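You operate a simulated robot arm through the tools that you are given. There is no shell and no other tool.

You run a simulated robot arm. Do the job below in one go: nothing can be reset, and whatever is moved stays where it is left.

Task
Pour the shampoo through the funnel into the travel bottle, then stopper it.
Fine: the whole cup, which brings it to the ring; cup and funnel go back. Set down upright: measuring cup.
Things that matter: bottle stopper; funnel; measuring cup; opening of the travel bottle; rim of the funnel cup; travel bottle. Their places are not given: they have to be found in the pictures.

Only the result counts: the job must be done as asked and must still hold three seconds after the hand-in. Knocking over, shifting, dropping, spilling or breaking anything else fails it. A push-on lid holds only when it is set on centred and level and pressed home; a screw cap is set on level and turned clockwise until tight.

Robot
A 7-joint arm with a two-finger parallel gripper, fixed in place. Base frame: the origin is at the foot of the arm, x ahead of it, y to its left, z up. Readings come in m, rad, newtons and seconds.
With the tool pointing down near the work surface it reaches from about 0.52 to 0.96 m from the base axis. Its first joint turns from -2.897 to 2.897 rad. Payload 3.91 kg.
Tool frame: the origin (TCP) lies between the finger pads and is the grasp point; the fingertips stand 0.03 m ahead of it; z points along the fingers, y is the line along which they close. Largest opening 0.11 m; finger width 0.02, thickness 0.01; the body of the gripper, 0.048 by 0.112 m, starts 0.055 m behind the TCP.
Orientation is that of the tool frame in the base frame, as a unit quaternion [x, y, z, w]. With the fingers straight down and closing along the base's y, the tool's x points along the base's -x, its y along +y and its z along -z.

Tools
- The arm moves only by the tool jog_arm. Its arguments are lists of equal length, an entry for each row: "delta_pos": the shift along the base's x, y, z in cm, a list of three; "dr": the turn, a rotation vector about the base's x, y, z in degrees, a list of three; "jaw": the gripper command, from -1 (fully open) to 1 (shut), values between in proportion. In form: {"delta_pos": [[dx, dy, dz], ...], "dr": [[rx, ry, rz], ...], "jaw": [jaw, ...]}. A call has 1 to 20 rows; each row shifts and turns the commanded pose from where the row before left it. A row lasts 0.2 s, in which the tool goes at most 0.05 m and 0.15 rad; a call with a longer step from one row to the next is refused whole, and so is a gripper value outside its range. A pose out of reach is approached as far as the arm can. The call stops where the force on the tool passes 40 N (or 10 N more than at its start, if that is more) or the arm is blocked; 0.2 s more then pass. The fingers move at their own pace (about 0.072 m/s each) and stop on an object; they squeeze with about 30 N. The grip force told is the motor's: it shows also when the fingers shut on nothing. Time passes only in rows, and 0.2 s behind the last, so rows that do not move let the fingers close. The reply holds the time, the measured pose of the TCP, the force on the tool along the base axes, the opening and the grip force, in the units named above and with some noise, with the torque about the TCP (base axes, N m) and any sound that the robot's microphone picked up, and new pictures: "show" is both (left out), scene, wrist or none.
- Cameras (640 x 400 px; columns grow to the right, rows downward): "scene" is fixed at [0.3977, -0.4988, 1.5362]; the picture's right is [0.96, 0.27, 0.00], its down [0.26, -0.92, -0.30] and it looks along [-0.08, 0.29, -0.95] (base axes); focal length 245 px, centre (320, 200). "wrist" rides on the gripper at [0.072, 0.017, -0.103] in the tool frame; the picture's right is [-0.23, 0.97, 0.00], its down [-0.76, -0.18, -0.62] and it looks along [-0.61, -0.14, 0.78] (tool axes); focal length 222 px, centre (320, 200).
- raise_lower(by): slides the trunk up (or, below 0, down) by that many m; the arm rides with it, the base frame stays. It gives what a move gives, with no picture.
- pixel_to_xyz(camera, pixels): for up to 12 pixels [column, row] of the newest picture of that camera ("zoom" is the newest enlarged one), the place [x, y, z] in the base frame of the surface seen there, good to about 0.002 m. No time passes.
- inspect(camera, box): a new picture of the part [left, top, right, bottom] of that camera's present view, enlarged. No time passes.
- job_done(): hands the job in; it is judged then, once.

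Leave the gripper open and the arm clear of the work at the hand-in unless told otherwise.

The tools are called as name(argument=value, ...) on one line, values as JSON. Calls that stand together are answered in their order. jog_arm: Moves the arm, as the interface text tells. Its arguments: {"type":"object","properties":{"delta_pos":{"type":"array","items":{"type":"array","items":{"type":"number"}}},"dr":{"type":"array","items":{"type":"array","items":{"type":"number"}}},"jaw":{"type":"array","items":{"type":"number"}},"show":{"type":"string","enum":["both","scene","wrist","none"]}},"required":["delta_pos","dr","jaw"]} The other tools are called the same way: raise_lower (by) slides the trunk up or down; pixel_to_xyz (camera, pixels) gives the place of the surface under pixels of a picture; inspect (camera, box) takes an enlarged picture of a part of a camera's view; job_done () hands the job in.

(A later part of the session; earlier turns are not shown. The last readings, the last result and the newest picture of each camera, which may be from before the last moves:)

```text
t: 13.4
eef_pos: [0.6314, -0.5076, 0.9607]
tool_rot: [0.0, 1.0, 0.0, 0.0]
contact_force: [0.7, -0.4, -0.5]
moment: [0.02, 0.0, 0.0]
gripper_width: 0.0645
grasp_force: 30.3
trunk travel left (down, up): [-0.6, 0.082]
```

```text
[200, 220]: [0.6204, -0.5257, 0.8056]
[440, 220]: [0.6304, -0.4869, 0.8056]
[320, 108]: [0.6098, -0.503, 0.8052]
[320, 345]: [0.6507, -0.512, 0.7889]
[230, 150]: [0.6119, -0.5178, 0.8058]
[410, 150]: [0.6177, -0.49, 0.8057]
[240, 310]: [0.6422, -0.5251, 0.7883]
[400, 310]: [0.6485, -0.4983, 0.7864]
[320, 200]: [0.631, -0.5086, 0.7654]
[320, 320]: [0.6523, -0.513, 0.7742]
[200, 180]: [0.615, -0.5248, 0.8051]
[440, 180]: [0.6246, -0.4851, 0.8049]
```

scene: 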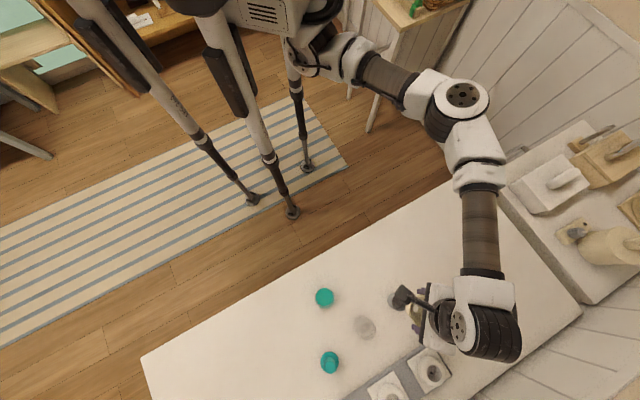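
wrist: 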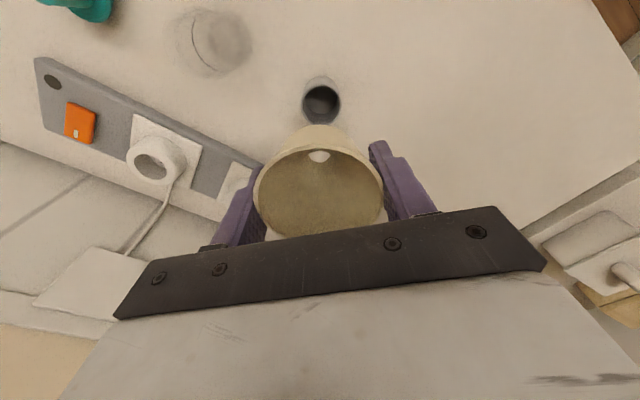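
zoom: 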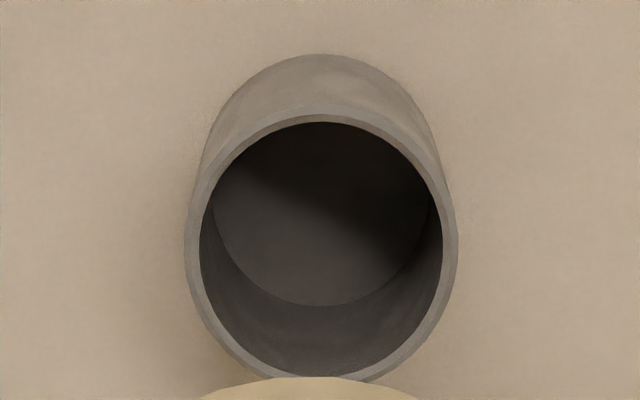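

Holder rim: centre (0.631,-0.507), z=0.8055. Now I carry the funnel at z≈0.96 to over the bottle axis (0.553,-0.595).

jog_arm(delta_pos=[[-1.9, -2.18, 0], [-1.9, -2.18, 0], [-1.9, -2.18, 0], [-1.9, -2.18, 0], [0, 0, 0], [0, 0, 0]], dr=[[0, 0, 0], [0, 0, 0], [0, 0, 0], [0, 0, 0], [0, 0, 0], [0, 0, 0]], jaw=[1, 1, 1, 1, 1, 1])

inspect(camera="wrist", box=[220, 60, 420, 240])

inspect(camera="scene", box=[300, 260, 420, 360])

```text
t: 14.8
eef_pos: [0.5546, -0.5937, 0.9602]
tool_rot: [0.0, 1.0, 0.0, 0.0]
contact_force: [0.1, -1.1, 0.0]
moment: [-0.01, 0.0, 0.01]
gripper_width: 0.0644
grasp_force: 30.3
trunk travel left (down, up): [-0.6, 0.082]
```

scene: 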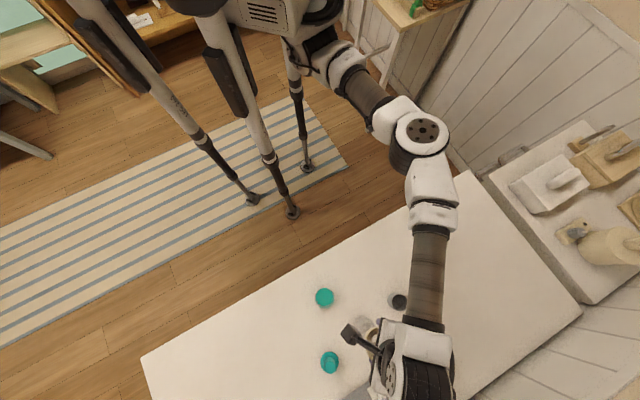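
wrist: 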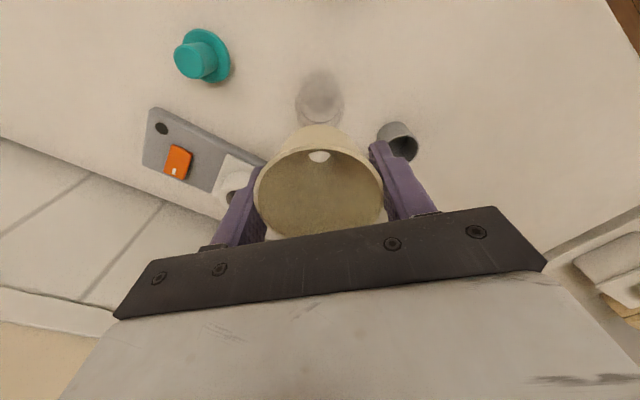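

```text
2.22 times, centred on (320, 150) of wrist
```

zoom: 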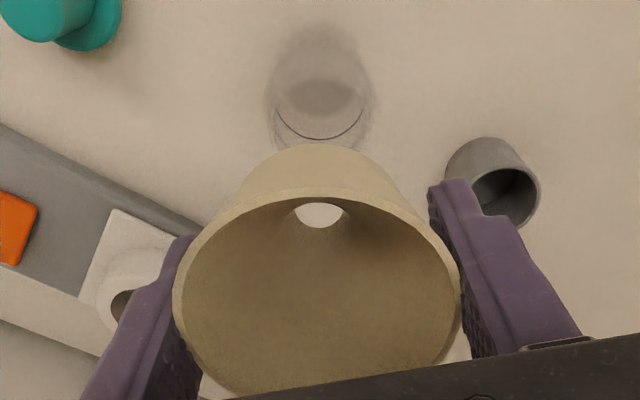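

```text
4.00 times, centred on (360, 310) of scene
```

zoom: 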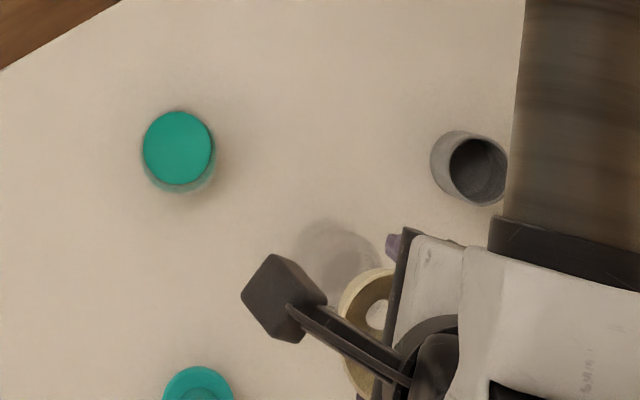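

Comparing with the picture above the holder, the bottle sits about 2 mm left and 2 mm up of where it should be. I'll correct by (-0.15,-0.2) cm and compare in the same zoom box.

jog_arm(delta_pos=[[-0.15, -0.2, 0], [0, 0, 0], [0, 0, 0]], dr=[[0, 0, 0], [0, 0, 0], [0, 0, 0]], jaw=[1, 1, 1], show="wrist")

inspect(camera="wrist", box=[296, 68, 346, 128])

```text
t: 15.6
eef_pos: [0.5544, -0.5979, 0.961]
tool_rot: [0.0, 1.0, -0.001, 0.0]
contact_force: [0.0, -0.3, 0.4]
moment: [0.01, -0.01, 0.0]
gripper_width: 0.0643
grasp_force: 30.4
trunk travel left (down, up): [-0.6, 0.082]
```

wrist: 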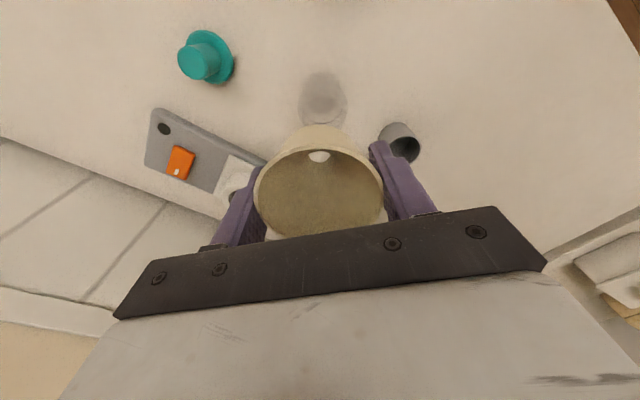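

```text
6.67 times, centred on (321, 98) of wrist
```

zoom: 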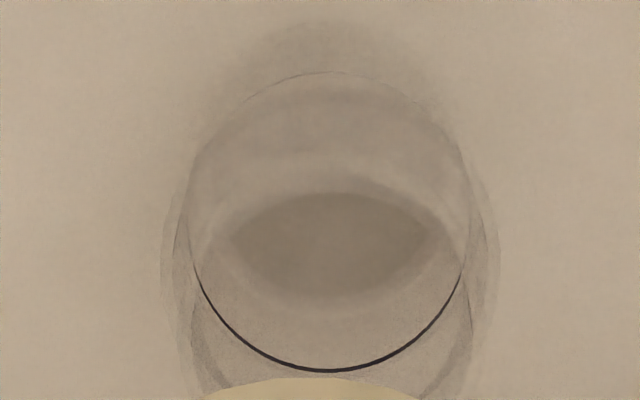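

Ring centre is now at (328,222) versus the wanted (321,234): about 1.5 mm off. I'll apply (-0.15,+0.15) cm.

jog_arm(delta_pos=[[-0.15, 0.15, 0], [0, 0, 0], [0, 0, 0]], dr=[[0, 0, 0], [0, 0, 0], [0, 0, 0]], jaw=[1, 1, 1], show="wrist")

inspect(camera="wrist", box=[296, 68, 346, 128])

```text
t: 16.4
eef_pos: [0.5529, -0.5966, 0.9598]
tool_rot: [-0.001, 1.0, 0.0, -0.001]
contact_force: [-0.6, 0.3, -0.6]
moment: [-0.03, -0.02, -0.01]
gripper_width: 0.0644
grasp_force: 30.1
trunk travel left (down, up): [-0.6, 0.082]
```

wrist: 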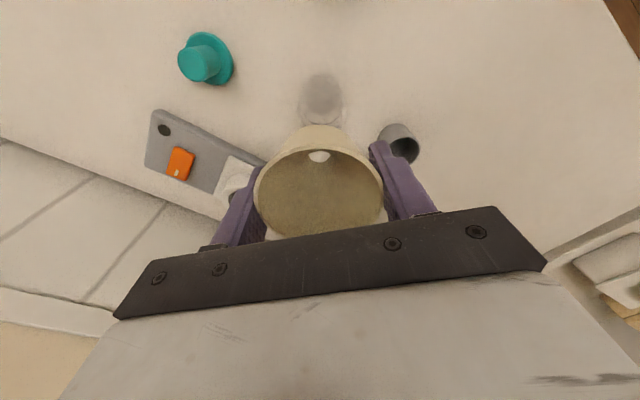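

```text
6.67 times, centred on (321, 98) of wrist
```

zoom: 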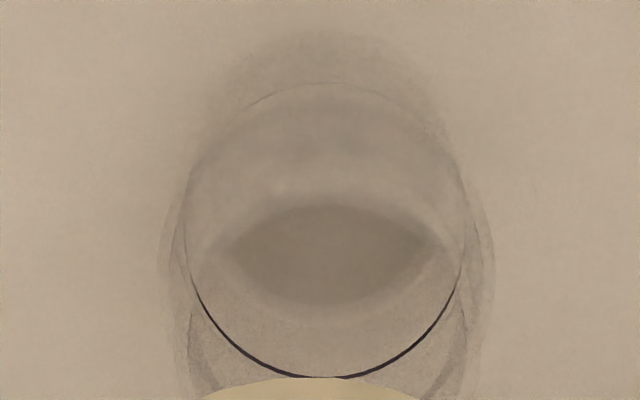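

Aligned within about 1 mm (ring centre (325,230)). I'll descend to TCP z≈0.90 first (spout tip a little above or into the neck) and look at the forces.

jog_arm(delta_pos=[[0, 0.05, -1.5], [0, 0, -1.5], [0, 0, -1], [0, 0, -1], [0, 0, -1], [0, 0, 0]], dr=[[0, 0, 0], [0, 0, 0], [0, 0, 0], [0, 0, 0], [0, 0, 0], [0, 0, 0]], jaw=[1, 1, 1, 1, 1, 1])

inspect(camera="wrist", box=[270, 60, 370, 140])

```text
t: 17.8
eef_pos: [0.5522, -0.5965, 0.8999]
tool_rot: [0.0, 1.0, 0.0, 0.0]
contact_force: [-0.3, -0.2, -0.1]
moment: [-0.01, 0.0, 0.01]
gripper_width: 0.0646
grasp_force: 29.5
trunk travel left (down, up): [-0.6, 0.082]
```

scene: 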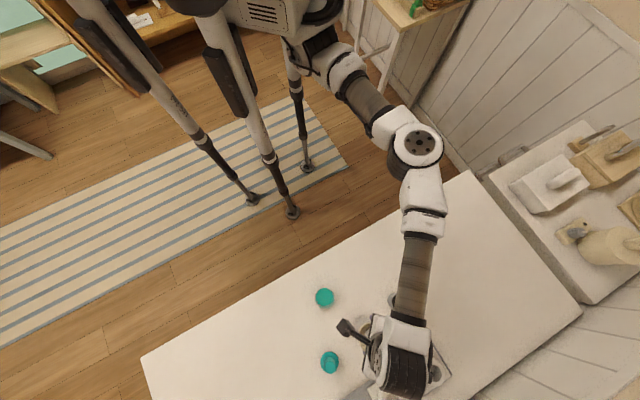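
wrist: 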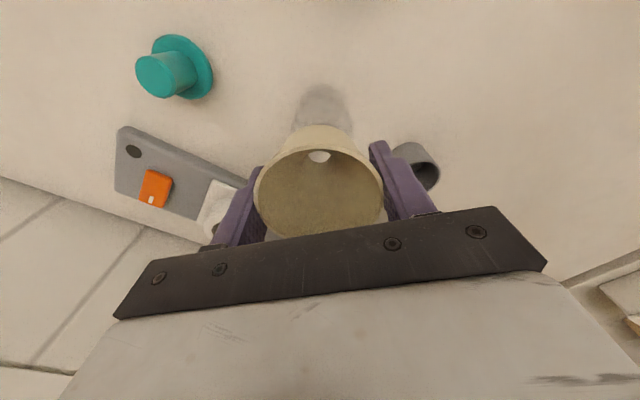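

```text
5.00 times, centred on (320, 100) of wrist
```

zoom: 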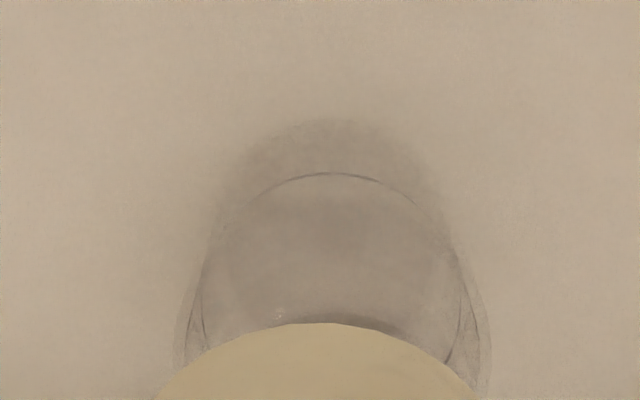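

No contact yet, bottle still centred behind the funnel. Lower in small steps toward the seat (expected TCP z≈0.875).

jog_arm(delta_pos=[[0, 0, -0.5], [0, 0, -0.5], [0, 0, -0.4], [0, 0, -0.3], [0, 0, 0]], dr=[[0, 0, 0], [0, 0, 0], [0, 0, 0], [0, 0, 0], [0, 0, 0]], jaw=[1, 1, 1, 1, 1], show="wrist")

```text
t: 19.2
eef_pos: [0.5533, -0.5978, 0.8902]
tool_rot: [0.0, 1.0, -0.005, 0.002]
contact_force: [-2.2, 1.6, 19.9]
moment: [-0.2, 0.33, -0.04]
gripper_width: 0.0642
grasp_force: 29.7
trunk travel left (down, up): [-0.6, 0.082]
stopped in row 5: the force on the tool passed its limit at 40 N (the readings are from after the stop); the commanded pose is now the measured one
```

wrist: 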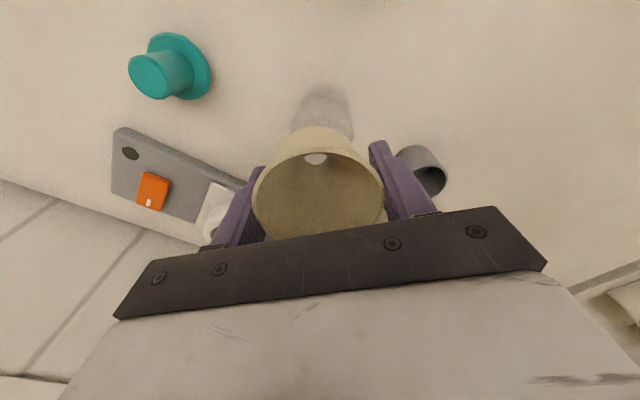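

Contact came early, at TCP z≈0.890 (expected ~0.875), with the moment pointing to a touch at about (-16,-10) mm — the neck rim on one side. I'll back up and check the funnel's underside and the bottle.

jog_arm(delta_pos=[[0, 0, 1], [0, 0, 2], [0, 0, 4], [0, 0, 0]], dr=[[0, 0, 0], [0, 0, 0], [0, 0, 0], [0, 0, 0]], jaw=[1, 1, 1, 1], show="wrist")

inspect(camera="wrist", box=[296, 68, 346, 128])

```text
t: 20.2
eef_pos: [0.5534, -0.597, 0.9573]
tool_rot: [0.0, 1.0, -0.003, 0.001]
contact_force: [-0.3, 0.9, -0.9]
moment: [0.0, -0.02, -0.02]
gripper_width: 0.0642
grasp_force: 29.9
trunk travel left (down, up): [-0.6, 0.082]
```

wrist: 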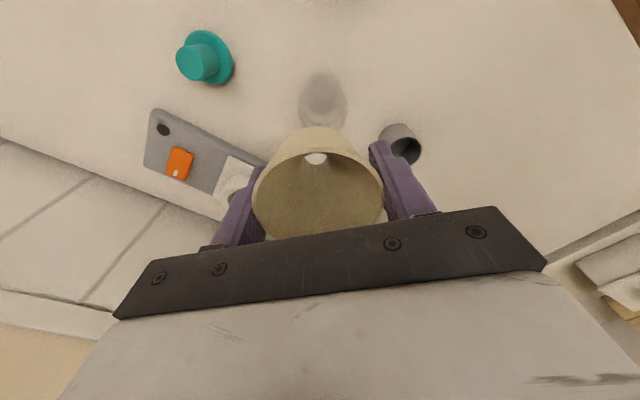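

```text
6.67 times, centred on (321, 98) of wrist
```

zoom: 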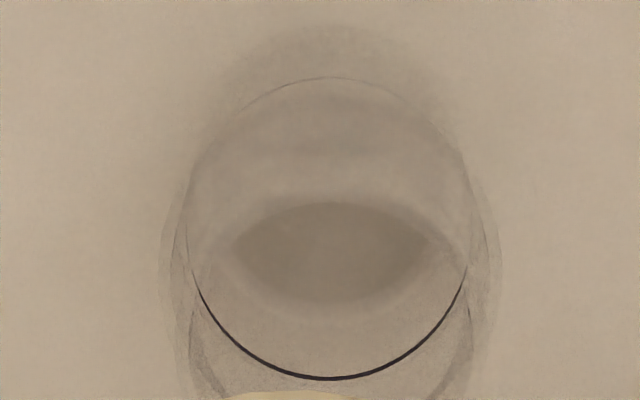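

The funnel shifted slightly in pitch. I want to know the spout's shape, so I'll raise it well clear and tilt it sideways so the scene camera sees its profile.

jog_arm(delta_pos=[[0, 0.5, 2], [0, 1, 2], [0, 1, 2], [0, 1, 2], [0, 1, 2], [0, 1, 2], [0, 1, 1], [0, 1, 0], [0, 0, 0]], dr=[[0, -8, 0], [0, -8, 0], [0, -8, 0], [0, -8, 0], [0, -8, 0], [0, -8, 0], [0, -8, 0], [0, -8, 0], [0, 0, 0]], jaw=[1, 1, 1, 1, 1, 1, 1, 1, 1])

inspect(camera="scene", box=[320, 180, 480, 300])

```text
t: 22.2
eef_pos: [0.5526, -0.5224, 1.0868]
tool_rot: [0.003, 0.847, -0.004, 0.531]
contact_force: [0.2, 0.6, -1.1]
moment: [-0.01, 0.02, 0.03]
gripper_width: 0.0642
grasp_force: 30.0
trunk travel left (down, up): [-0.6, 0.082]
```

scene: 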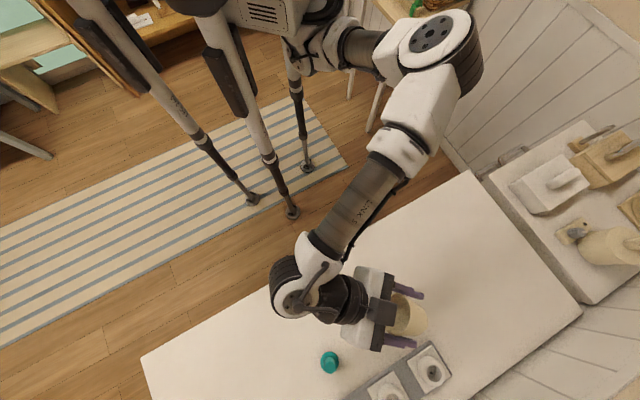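
wrist: 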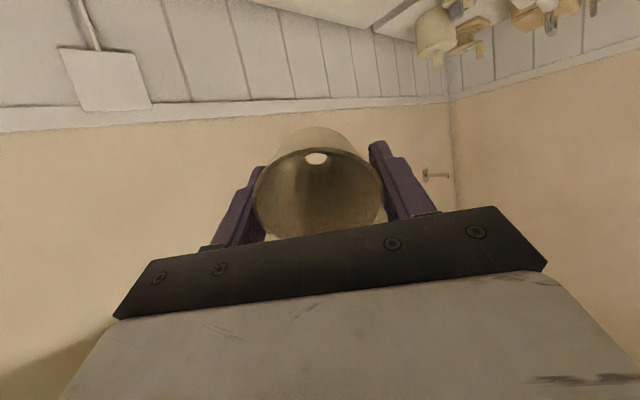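

```text
3.33 times, centred on (400, 240) of scene
```

zoom: 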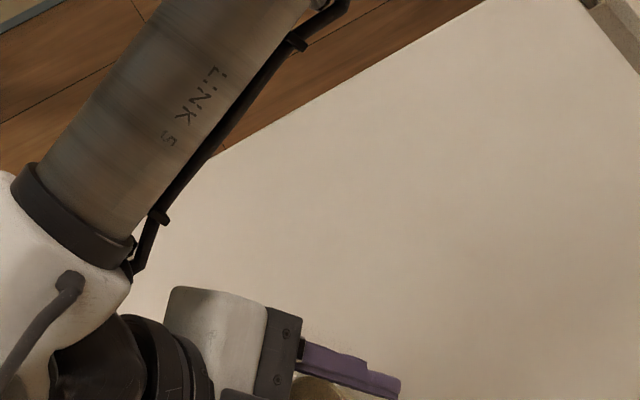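

The funnel is at scene (407,315). Zoom in there.

inspect(camera="scene", box=[360, 275, 450, 365])

```text
4.44 times, centred on (405, 320) of scene
```

zoom: 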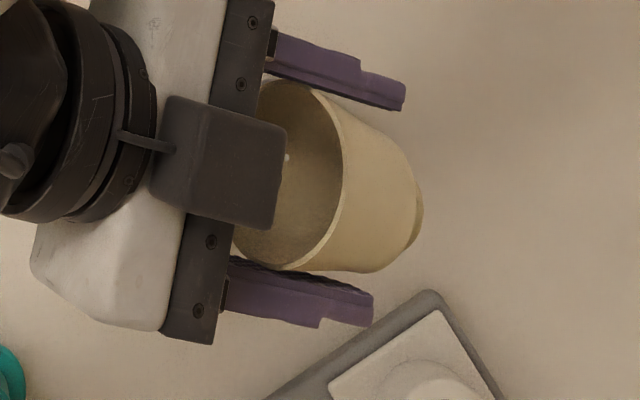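

A dark block covers part of the funnel in this view; I'll query its place, plus points along the funnel outline, to understand the geometry.

pixel_to_xyz(camera="zoom", pixels=[[220, 160], [140, 140], [210, 230], [330, 120], [360, 180], [400, 200], [418, 210], [415, 230], [380, 262], [410, 180], [360, 120], [300, 260]])

inspect(camera="scene", box=[395, 290, 435, 340])

```text
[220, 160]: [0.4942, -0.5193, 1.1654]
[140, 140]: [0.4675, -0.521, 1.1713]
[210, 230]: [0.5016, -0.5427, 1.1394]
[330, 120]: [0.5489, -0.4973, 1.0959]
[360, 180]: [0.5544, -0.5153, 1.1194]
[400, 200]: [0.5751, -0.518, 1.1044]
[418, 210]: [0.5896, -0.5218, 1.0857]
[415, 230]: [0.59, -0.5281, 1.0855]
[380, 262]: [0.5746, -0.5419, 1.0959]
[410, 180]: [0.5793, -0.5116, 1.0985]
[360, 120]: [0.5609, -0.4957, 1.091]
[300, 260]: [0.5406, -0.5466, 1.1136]
```

```text
8.00 times, centred on (415, 315) of scene
```

zoom: 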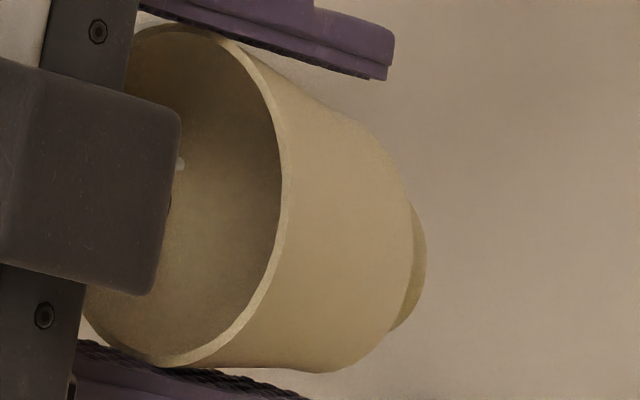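

The funnel has a short collar (radius ≈16 mm, reaching ≈4 cm below the TCP) that must enter the neck, so it had touched the neck rim because I was ≈3 mm off toward -x,-y. I'll untilt, return above the bottle and level precisely.

jog_arm(delta_pos=[[0, -1, 0], [0, -1, 0], [0, -1, 0], [0, -1, -1], [0, -1, -2], [0, -1, -3], [0, -1, -3], [0, -0.5, -3], [0.1, 0.2, 0], [0, 0, 0], [0, 0, 0]], dr=[[0, 8, 0], [0, 8, 0], [0, 8, 0], [0, 8, 0], [0, 8, 0], [0, 8, 0], [0, 8, 0], [0, 8, 0], [0.34, 0.1, 0], [0, 0, 0], [0, 0, 0]], jaw=[1, 1, 1, 1, 1, 1, 1, 1, 1, 1, 1], show="wrist")

jog_arm(delta_pos=[[0, 0, 0]], dr=[[0, 0, 0]], jaw=[1], show="none")

jog_arm(delta_pos=[[0, 0, 0]], dr=[[0, 0, 0]], jaw=[1], show="wrist")

inspect(camera="wrist", box=[296, 68, 346, 128])

```text
t: 24.6
eef_pos: [0.5556, -0.5955, 0.9665]
tool_rot: [0.001, 1.0, 0.0, 0.0]
contact_force: [-0.3, 0.5, 0.0]
moment: [0.02, 0.01, -0.01]
gripper_width: 0.0645
grasp_force: 30.3
trunk travel left (down, up): [-0.6, 0.082]
```

wrist: 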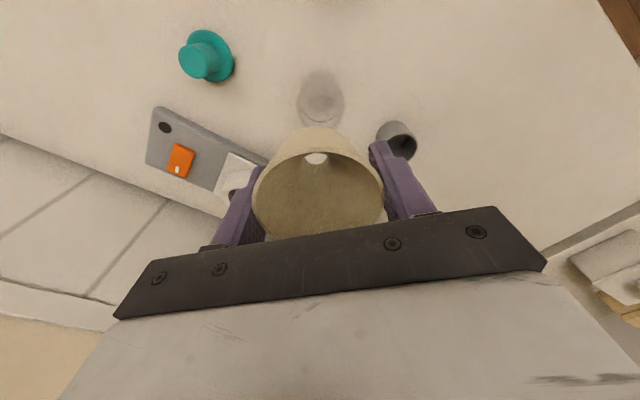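

```text
t: 25.0
eef_pos: [0.5545, -0.5948, 0.9661]
tool_rot: [0.0, 1.0, 0.0, 0.0]
contact_force: [-0.5, -0.3, -0.5]
moment: [0.0, -0.01, 0.02]
gripper_width: 0.0644
grasp_force: 30.1
trunk travel left (down, up): [-0.6, 0.082]
```

```text
t: 25.4
eef_pos: [0.5552, -0.5948, 0.9653]
tool_rot: [0.0, 1.0, 0.0, 0.0]
contact_force: [-0.2, -1.0, 0.1]
moment: [-0.01, -0.01, -0.01]
gripper_width: 0.0644
grasp_force: 30.1
trunk travel left (down, up): [-0.6, 0.082]
```

wrist: 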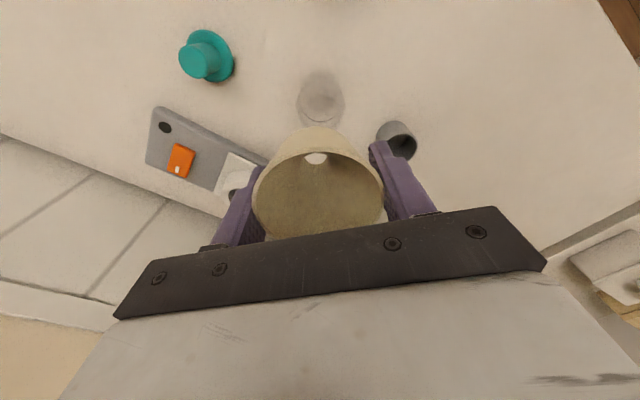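

```text
6.67 times, centred on (321, 98) of wrist
```

zoom: 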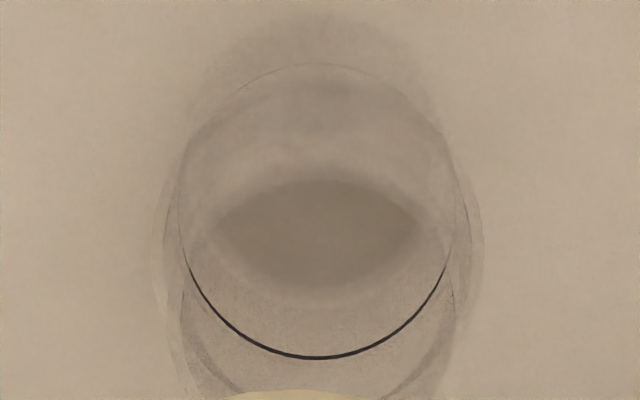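

Average reading (0.5551,-0.5950,0.9656). Now I'll measure the funnel's rim in the hand to check its centre offset and tilt.

inspect(camera="wrist", box=[246, 120, 392, 240])

```text
3.33 times, centred on (319, 180) of wrist
```

zoom: 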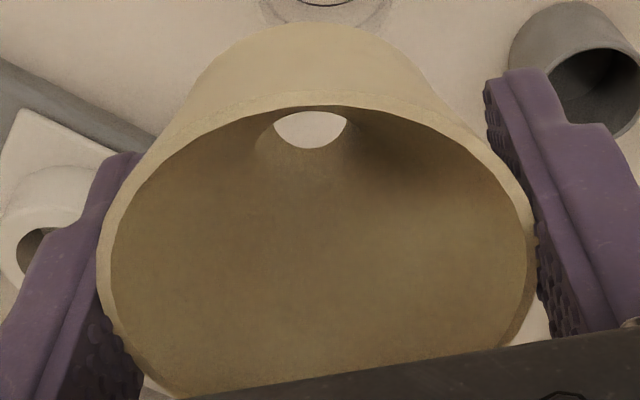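

I'll sample points on the funnel's rim band.

pixel_to_xyz(camera="zoom", pixels=[[104, 250], [112, 210], [135, 172], [180, 135], [240, 109], [310, 101], [380, 106], [440, 123], [490, 155], [520, 195], [532, 235], [531, 270]])

```text
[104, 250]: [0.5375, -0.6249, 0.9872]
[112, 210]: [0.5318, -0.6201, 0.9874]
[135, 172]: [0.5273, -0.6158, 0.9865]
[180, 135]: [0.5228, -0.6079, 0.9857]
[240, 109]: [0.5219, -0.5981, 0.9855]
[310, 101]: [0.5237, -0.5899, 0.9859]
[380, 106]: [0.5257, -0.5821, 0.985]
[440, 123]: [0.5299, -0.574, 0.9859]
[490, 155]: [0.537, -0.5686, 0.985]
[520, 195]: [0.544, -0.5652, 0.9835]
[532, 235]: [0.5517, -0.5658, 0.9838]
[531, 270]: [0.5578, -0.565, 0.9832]
```

The rim's -y side sits ≈3.5 mm higher: the funnel is rolled ≈3.3° in the grip. I'll counter-roll the tool by +3.3° about x, shift (+0.1,+0.2) cm, and re-measure.

jog_arm(delta_pos=[[0.1, 0.2, 0], [0, 0, 0], [0, 0, 0]], dr=[[3.3, 0, 0], [0, 0, 0], [0, 0, 0]], jaw=[1, 1, 1], show="wrist")

inspect(camera="wrist", box=[246, 120, 392, 240])

pixel_to_xyz(camera="zoom", pixels=[[104, 250], [112, 210], [135, 172], [180, 135], [240, 109], [310, 101], [380, 106], [440, 123], [490, 155], [520, 195], [532, 235], [531, 270]])

jog_arm(delta_pos=[[0, 0, 0]], dr=[[0, 0, 0]], jaw=[1], show="none")

```text
t: 26.2
eef_pos: [0.5561, -0.5941, 0.9664]
tool_rot: [-0.001, 1.0, 0.029, 0.0]
contact_force: [-0.1, 0.0, 0.0]
moment: [-0.01, -0.01, 0.0]
gripper_width: 0.0644
grasp_force: 29.9
trunk travel left (down, up): [-0.6, 0.082]
```

wrist: 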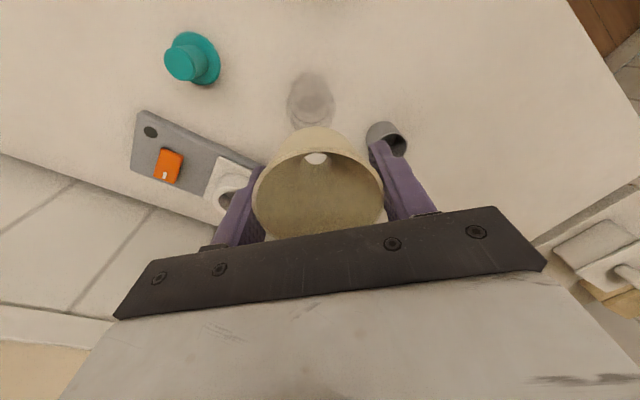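

```text
3.33 times, centred on (319, 180) of wrist
```

zoom: 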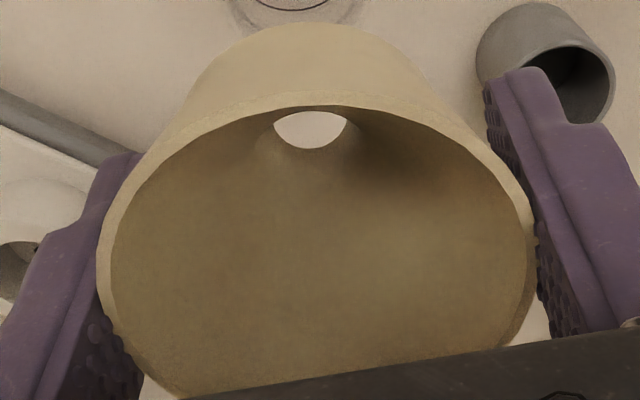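

```text
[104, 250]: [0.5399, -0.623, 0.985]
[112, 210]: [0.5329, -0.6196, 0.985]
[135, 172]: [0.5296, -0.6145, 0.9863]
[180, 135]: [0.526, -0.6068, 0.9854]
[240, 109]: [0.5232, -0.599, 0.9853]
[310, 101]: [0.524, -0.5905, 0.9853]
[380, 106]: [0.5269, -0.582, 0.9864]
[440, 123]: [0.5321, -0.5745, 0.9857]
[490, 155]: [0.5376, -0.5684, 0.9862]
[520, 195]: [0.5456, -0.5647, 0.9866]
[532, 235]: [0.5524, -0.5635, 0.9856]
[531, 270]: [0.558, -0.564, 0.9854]
```

```text
t: 26.6
eef_pos: [0.557, -0.5942, 0.9667]
tool_rot: [-0.001, 1.0, 0.028, -0.001]
contact_force: [0.2, -1.3, -0.4]
moment: [0.01, 0.0, 0.02]
gripper_width: 0.0641
grasp_force: 29.7
trunk travel left (down, up): [-0.6, 0.082]
```

The rim is level now (z 0.985–0.986), centre ≈(0.554,-0.595). I'll nudge -0.08 cm in x and descend to just above first contact.

jog_arm(delta_pos=[[-0.08, 0, -1.5], [0, 0, -1.5], [0, 0, -1.5], [0, 0, -1], [0, 0, -1], [0, 0, -0.5], [0, 0, 0], [0, 0, 0]], dr=[[0, 0, 0], [0, 0, 0], [0, 0, 0], [0, 0, 0], [0, 0, 0], [0, 0, 0], [0, 0, 0], [0, 0, 0]], jaw=[1, 1, 1, 1, 1, 1, 1, 1], show="wrist")

inspect(camera="wrist", box=[246, 80, 392, 200])

jog_arm(delta_pos=[[0, 0, 0]], dr=[[0, 0, 0]], jaw=[1], show="none")

```text
t: 28.4
eef_pos: [0.554, -0.5939, 0.8957]
tool_rot: [-0.001, 1.0, 0.029, 0.0]
contact_force: [0.6, 0.3, -0.1]
moment: [0.02, -0.01, -0.01]
gripper_width: 0.0643
grasp_force: 30.1
trunk travel left (down, up): [-0.6, 0.082]
```

wrist: 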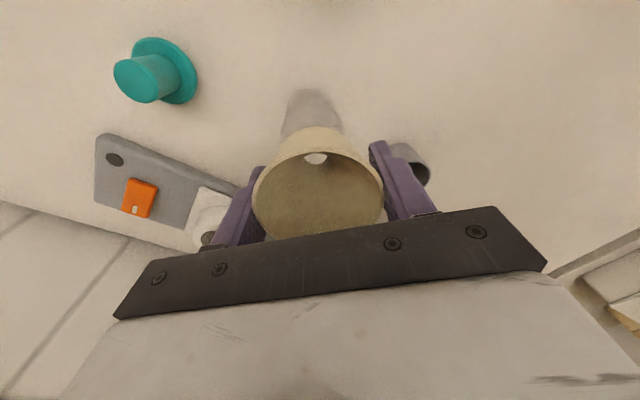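

```text
3.33 times, centred on (319, 140) of wrist
```

zoom: 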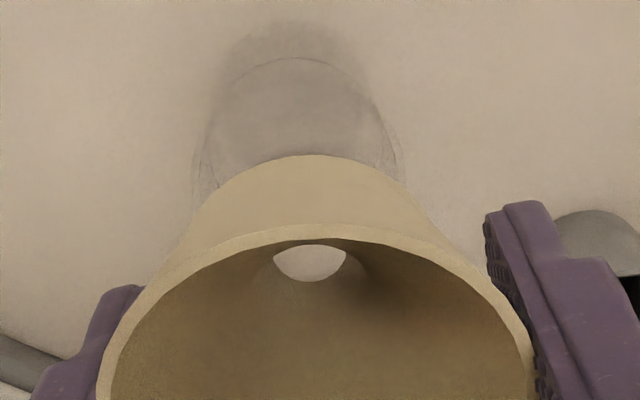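

```text
t: 28.8
eef_pos: [0.5536, -0.5936, 0.8961]
tool_rot: [-0.001, 1.0, 0.029, 0.0]
contact_force: [0.7, 0.9, -0.7]
moment: [-0.01, 0.01, -0.01]
gripper_width: 0.0641
grasp_force: 30.7
trunk travel left (down, up): [-0.6, 0.082]
```

Readings average (0.5538,-0.5938): x drifted. I'll measure the rim's position again here before lowering further.

pixel_to_xyz(camera="zoom", pixels=[[104, 383], [112, 343], [135, 305], [180, 268], [240, 242], [310, 234], [380, 239], [440, 256], [490, 288], [520, 328], [532, 368], [533, 385]])

```text
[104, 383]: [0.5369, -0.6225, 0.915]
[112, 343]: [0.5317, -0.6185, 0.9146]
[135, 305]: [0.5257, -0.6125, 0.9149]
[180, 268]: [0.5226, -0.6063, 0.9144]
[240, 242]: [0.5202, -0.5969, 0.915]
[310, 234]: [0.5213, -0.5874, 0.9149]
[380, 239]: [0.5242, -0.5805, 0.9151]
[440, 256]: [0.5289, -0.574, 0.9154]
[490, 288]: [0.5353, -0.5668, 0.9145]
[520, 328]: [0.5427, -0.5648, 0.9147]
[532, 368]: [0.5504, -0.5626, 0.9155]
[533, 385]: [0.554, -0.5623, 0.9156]
```

Rim centre is now ≈(0.5513,-0.5938); bottle axis (0.553,-0.595). Correct by (+0.17,-0.08) cm and read back.

jog_arm(delta_pos=[[0.17, -0.08, 0], [0, 0, 0], [0, 0, 0]], dr=[[0, 0, 0], [0, 0, 0], [0, 0, 0]], jaw=[1, 1, 1], show="none")

jog_arm(delta_pos=[[0, 0, 0]], dr=[[0, 0, 0]], jaw=[1], show="wrist")

```text
t: 29.6
eef_pos: [0.555, -0.5935, 0.8963]
tool_rot: [-0.001, 1.0, 0.029, 0.0]
contact_force: [0.7, 0.1, -0.9]
moment: [-0.04, 0.0, 0.01]
gripper_width: 0.0643
grasp_force: 30.0
trunk travel left (down, up): [-0.6, 0.082]
```

```text
t: 30.0
eef_pos: [0.555, -0.5927, 0.8971]
tool_rot: [-0.001, 1.0, 0.028, 0.001]
contact_force: [-0.7, 0.3, 0.4]
moment: [-0.06, -0.05, -0.01]
gripper_width: 0.0644
grasp_force: 30.3
trunk travel left (down, up): [-0.6, 0.082]
```

wrist: 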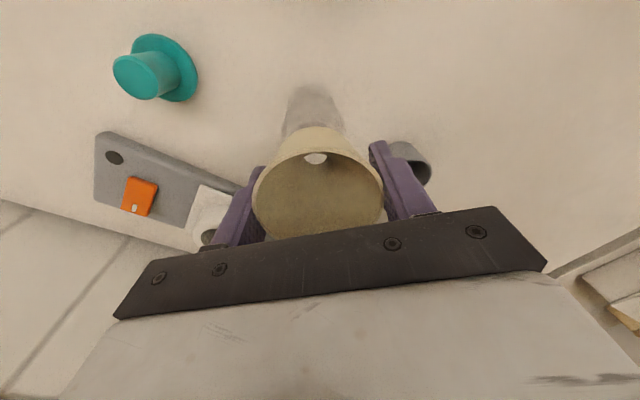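

Now lower gently by 0.6 cm and read force/moment.

jog_arm(delta_pos=[[0, -0.08, -0.3], [0, 0, -0.3], [0, 0, 0]], dr=[[0, 0, 0], [0, 0, 0], [0, 0, 0]], jaw=[1, 1, 1], show="none")

jog_arm(delta_pos=[[0, 0, -0.15], [0, 0, 0]], dr=[[0, 0, 0], [0, 0, 0]], jaw=[1, 1], show="none")

```text
t: 30.8
eef_pos: [0.5555, -0.5935, 0.8912]
tool_rot: [0.0, 1.0, 0.029, 0.0]
contact_force: [-0.6, -1.6, 4.8]
moment: [-0.1, -0.11, -0.03]
gripper_width: 0.0642
grasp_force: 29.7
trunk travel left (down, up): [-0.6, 0.082]
```

```text
t: 31.4
eef_pos: [0.5555, -0.5924, 0.8861]
tool_rot: [0.0, 1.0, 0.031, -0.001]
contact_force: [-1.1, 0.6, -0.7]
moment: [0.0, 0.02, 0.0]
gripper_width: 0.0642
grasp_force: 30.1
trunk travel left (down, up): [-0.6, 0.082]
```

It met about 5 N then dropped in to z=0.886 with no force. I'll keep lowering in small steps toward the seat.

jog_arm(delta_pos=[[0, 0, -0.2], [0, 0, -0.2], [0, 0, 0]], dr=[[0, 0, 0], [0, 0, 0], [0, 0, 0]], jaw=[1, 1, 1], show="none")

jog_arm(delta_pos=[[0, 0, -0.2], [0, 0, 0]], dr=[[0, 0, 0], [0, 0, 0]], jaw=[1, 1], show="wrist")

inspect(camera="wrist", box=[246, 80, 392, 200])

```text
t: 32.2
eef_pos: [0.5559, -0.5946, 0.8848]
tool_rot: [-0.001, 1.0, 0.03, 0.001]
contact_force: [-0.8, 0.1, -0.4]
moment: [0.04, 0.01, 0.03]
gripper_width: 0.0643
grasp_force: 29.6
trunk travel left (down, up): [-0.6, 0.082]
```

```text
t: 32.8
eef_pos: [0.5555, -0.5946, 0.8822]
tool_rot: [-0.001, 1.0, 0.029, -0.001]
contact_force: [-0.1, -0.1, 0.2]
moment: [0.01, 0.03, -0.01]
gripper_width: 0.0642
grasp_force: 29.7
trunk travel left (down, up): [-0.6, 0.082]
```

wrist: 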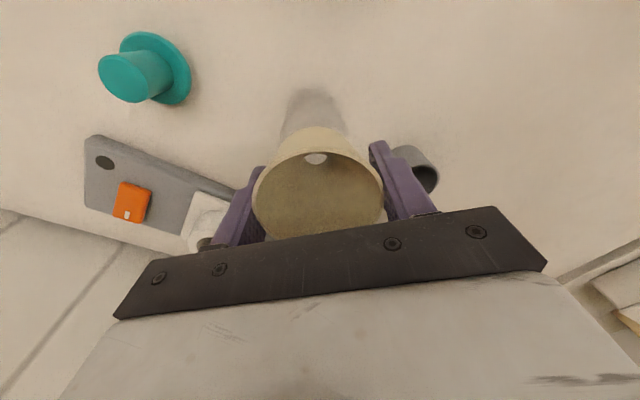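

```text
3.33 times, centred on (319, 140) of wrist
```

zoom: 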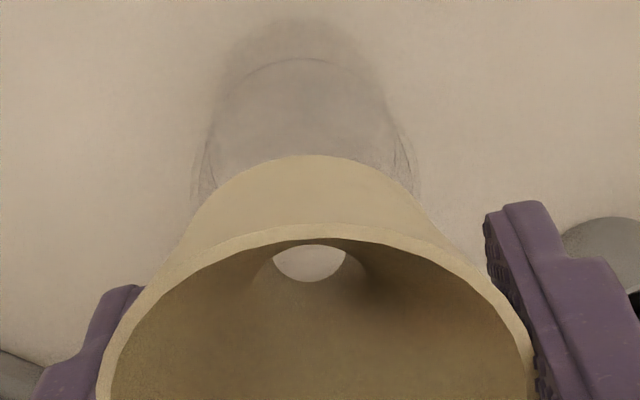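

Free of force at 0.882 — the collar is in the neck. Continue to the seat.

jog_arm(delta_pos=[[0, 0, -0.3], [0, 0, -0.2], [0, 0, 0]], dr=[[0, 0, 0], [0, 0, 0], [0, 0, 0]], jaw=[1, 1, 1], show="none")

jog_arm(delta_pos=[[0, 0, -0.2], [0, 0, -0.1], [0, 0, 0]], dr=[[0, 0, 0], [0, 0, 0], [0, 0, 0]], jaw=[1, 1, 1], show="none")

```text
t: 33.6
eef_pos: [0.5554, -0.5943, 0.8783]
tool_rot: [-0.002, 1.0, 0.029, 0.001]
contact_force: [-0.1, -0.1, -1.3]
moment: [0.01, 0.02, 0.02]
gripper_width: 0.064
grasp_force: 29.8
trunk travel left (down, up): [-0.6, 0.082]
```

```text
t: 34.4
eef_pos: [0.5565, -0.5961, 0.8761]
tool_rot: [-0.001, 1.0, 0.029, 0.0]
contact_force: [-0.7, 0.4, 3.6]
moment: [-0.07, 0.0, 0.01]
gripper_width: 0.0643
grasp_force: 30.3
trunk travel left (down, up): [-0.6, 0.082]
```

Light contact (3.6 N) at 0.876 — about the seat height. A little more to confirm it is seated.

jog_arm(delta_pos=[[0, 0, -0.1], [0, 0, -0.1], [0, 0, 0]], dr=[[0, 0, 0], [0, 0, 0], [0, 0, 0]], jaw=[1, 1, 1], show="wrist")

inspect(camera="wrist", box=[246, 80, 392, 200])

```text
t: 35.2
eef_pos: [0.556, -0.5944, 0.8754]
tool_rot: [0.001, 1.0, 0.028, 0.001]
contact_force: [-1.9, 0.2, 16.4]
moment: [-0.2, -0.02, -0.02]
gripper_width: 0.064
grasp_force: 30.1
trunk travel left (down, up): [-0.6, 0.082]
```

wrist: 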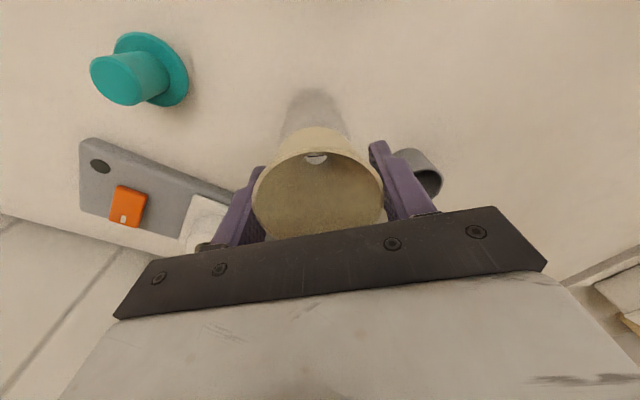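

```text
3.33 times, centred on (319, 140) of wrist
```

zoom: 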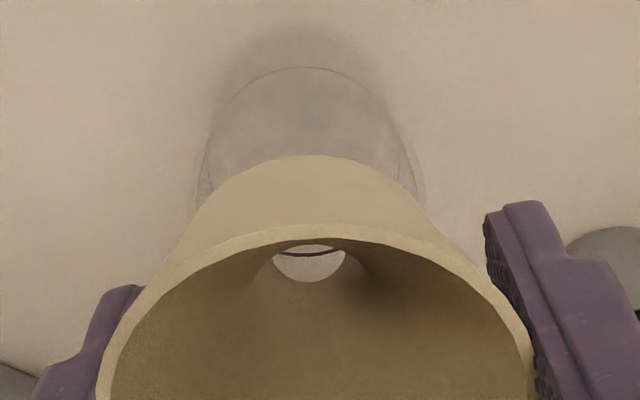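

Seated (16 N at z=0.8754, level). I'll relieve the load by 0.15 cm and open the fingers.

jog_arm(delta_pos=[[0, 0, 0.15], [0, 0, 0], [0, 0, 0], [0, 0, 0], [0, 0, 0]], dr=[[0, 0, 0], [0, 0, 0], [0, 0, 0], [0, 0, 0], [0, 0, 0]], jaw=[1, 1, -1, -1, -1], show="wrist")

inspect(camera="wrist", box=[246, 80, 392, 200])

```text
t: 36.4
eef_pos: [0.5558, -0.5938, 0.8741]
tool_rot: [-0.001, 1.0, 0.03, 0.001]
contact_force: [-0.1, 0.4, -0.4]
moment: [-0.01, 0.0, 0.0]
gripper_width: 0.1101
grasp_force: 0.0
trunk travel left (down, up): [-0.6, 0.082]
```

wrist: 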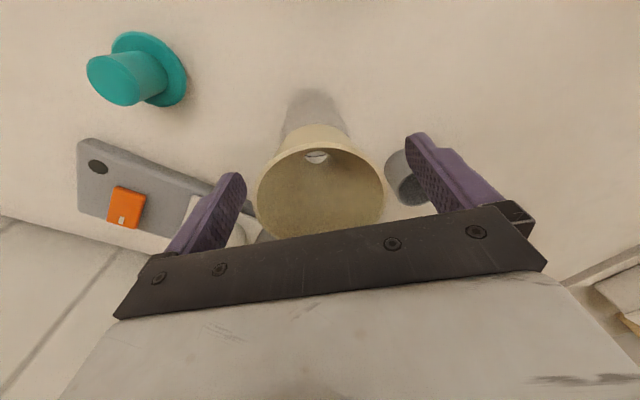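

```text
3.33 times, centred on (319, 140) of wrist
```

zoom: 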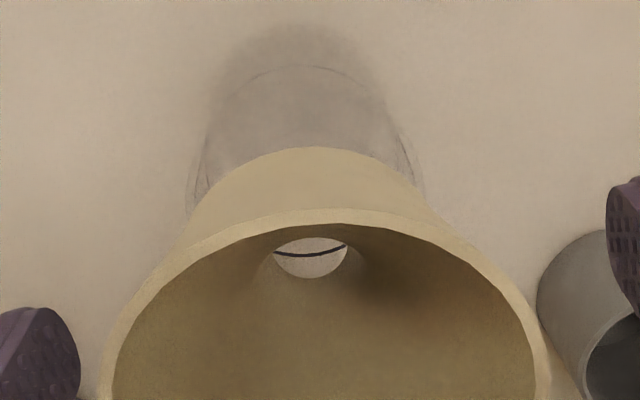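

Released; the funnel stands on the bottle. I'll rise straight up and measure the funnel rim for level.

jog_arm(delta_pos=[[0, 0, 1.5], [0, 0, 3], [0, 0, 3], [0, 0, 3], [0, 0, 0]], dr=[[0, 0, 0], [0, 0, 0], [0, 0, 0], [-3.3, 0, 0], [0, 0, 0]], jaw=[-1, -1, -1, -1, -1])

inspect(camera="wrist", box=[270, 60, 370, 160])

```text
t: 37.6
eef_pos: [0.5552, -0.5949, 0.9794]
tool_rot: [0.0, 1.0, 0.001, 0.0]
contact_force: [-0.5, -0.4, 0.5]
moment: [-0.01, -0.02, 0.0]
gripper_width: 0.1098
grasp_force: 0.1
trunk travel left (down, up): [-0.6, 0.082]
```

scene: 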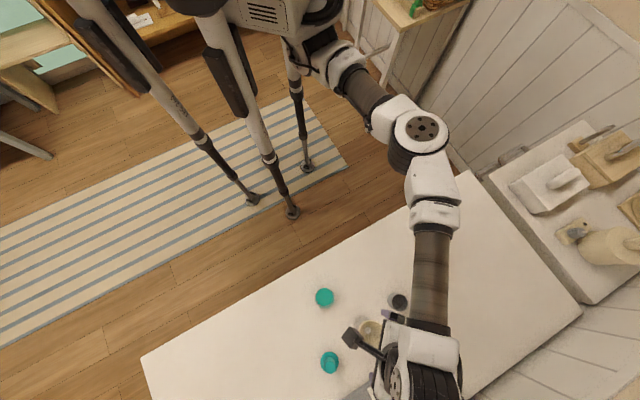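
wrist: 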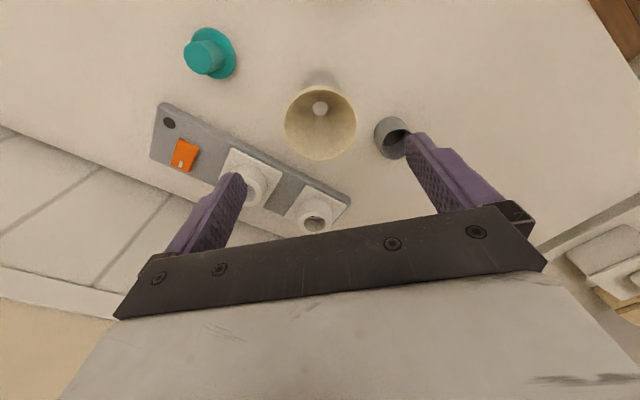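

```text
4.00 times, centred on (320, 110) of wrist
```

zoom: 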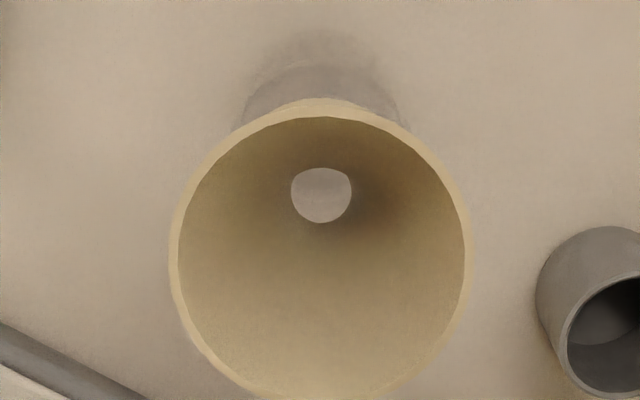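

I'll sample the funnel's rim (level and centre).

pixel_to_xyz(camera="zoom", pixels=[[176, 260], [468, 260], [320, 109], [240, 137], [400, 137], [190, 205], [455, 205], [195, 335], [450, 330], [240, 380], [420, 370], [320, 195]])

pixel_to_xyz(camera="scene", pixels=[[348, 338], [362, 350], [370, 330], [325, 296], [330, 360]])

```text
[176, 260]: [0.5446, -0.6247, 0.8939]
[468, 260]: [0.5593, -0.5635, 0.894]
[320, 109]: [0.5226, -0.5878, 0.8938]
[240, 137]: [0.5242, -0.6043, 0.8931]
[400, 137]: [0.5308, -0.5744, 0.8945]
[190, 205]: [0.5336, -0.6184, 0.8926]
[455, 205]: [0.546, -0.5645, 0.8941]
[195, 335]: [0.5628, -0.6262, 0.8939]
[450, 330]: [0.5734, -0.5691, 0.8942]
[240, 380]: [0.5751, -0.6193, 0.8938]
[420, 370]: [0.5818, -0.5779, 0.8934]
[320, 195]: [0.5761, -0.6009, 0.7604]
```

```text
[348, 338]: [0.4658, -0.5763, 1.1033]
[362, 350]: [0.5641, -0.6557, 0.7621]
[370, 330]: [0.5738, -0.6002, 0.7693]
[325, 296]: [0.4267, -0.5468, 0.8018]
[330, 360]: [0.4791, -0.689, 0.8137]
```

The funnel stands level on the bottle: rim z=0.894, centre (0.554,-0.595). Now the measuring cup: I'll zoom in on it in the scene view for its shape, and find the table edge nearby.

inspect(camera="scene", box=[305, 277, 345, 317])

pixel_to_xyz(camera="scene", pixels=[[260, 290], [265, 297], [270, 300], [250, 304], [300, 270], [300, 276], [300, 282], [340, 247], [340, 252], [340, 258], [380, 225], [380, 233]])

```text
10.00 times, centred on (325, 297) of scene
```

zoom: 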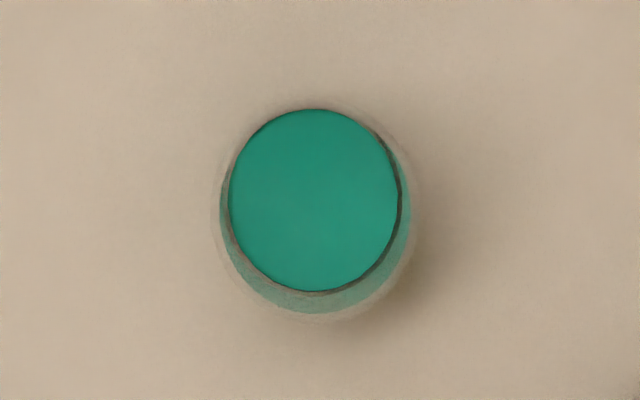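

```text
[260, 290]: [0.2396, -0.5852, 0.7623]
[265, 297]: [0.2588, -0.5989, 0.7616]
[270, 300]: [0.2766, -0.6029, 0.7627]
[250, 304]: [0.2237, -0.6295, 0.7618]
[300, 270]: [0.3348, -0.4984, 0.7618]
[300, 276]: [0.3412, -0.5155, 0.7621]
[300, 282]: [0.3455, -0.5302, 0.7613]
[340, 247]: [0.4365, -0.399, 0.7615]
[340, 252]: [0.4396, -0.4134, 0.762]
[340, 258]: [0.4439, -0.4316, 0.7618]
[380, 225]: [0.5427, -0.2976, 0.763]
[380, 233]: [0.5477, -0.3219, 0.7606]
```

The table edge lies ≈10.5 cm from the cup on the robot's side. For the pour I want to hold the cup from the side (tool nearly level), camera on top. I'll go up to a free place and first test yawing the tool by about +133° in steps.

jog_arm(delta_pos=[[0, 0, 4], [-2, 2, 4], [-2.5, 2, 4], [-2.5, 2, 0], [-1.5, 1.5, 0], [0, 0, 0], [0, 0, 0], [0, 0, 0], [0, 0, 0], [0, 0, 0], [0, 0, 0], [0, 0, 0]], dr=[[0, 0, 0], [0, 0, 0], [0, 0, 0], [0, 0, 8], [0, 0, 8], [0, 0, 8], [0, 0, 8], [0, 0, 8], [0, 0, 8], [0, 0, 8], [0, 0, 8], [0, 0, 0]], jaw=[-1, -1, -1, -1, -1, -1, -1, -1, -1, -1, -1, -1], show="scene")

```text
refused: row 3 steps farther than a row can; nothing moved
```

Row 3 was slightly too long; I'll reduce the steps.

jog_arm(delta_pos=[[0, 0, 4], [-2, 2, 4], [-2, 2, 4], [-2.5, 2, 0], [-2, 1.5, 0], [0, 0, 0], [0, 0, 0], [0, 0, 0], [0, 0, 0], [0, 0, 0], [0, 0, 0], [0, 0, 0]], dr=[[0, 0, 0], [0, 0, 0], [0, 0, 0], [0, 0, 8], [0, 0, 8], [0, 0, 8], [0, 0, 8], [0, 0, 8], [0, 0, 8], [0, 0, 8], [0, 0, 8], [0, 0, 0]], jaw=[-1, -1, -1, -1, -1, -1, -1, -1, -1, -1, -1, -1], show="scene")

```text
t: 40.2
eef_pos: [0.4719, -0.5199, 1.0982]
tool_rot: [-0.532, 0.847, 0.0, 0.0]
contact_force: [0.0, 0.3, -0.6]
moment: [0.0, 0.0, 0.0]
gripper_width: 0.11
grasp_force: 0.1
trunk travel left (down, up): [-0.6, 0.082]
```

scene: 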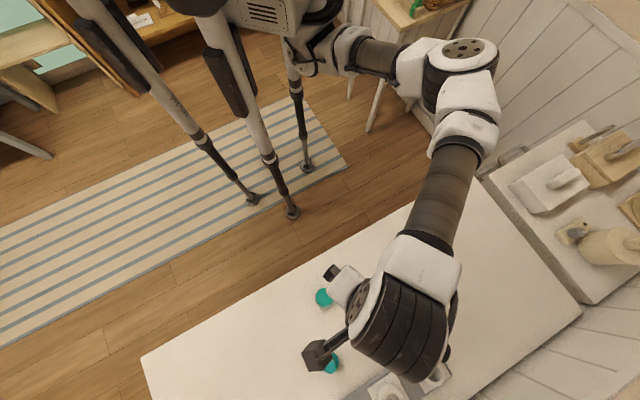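

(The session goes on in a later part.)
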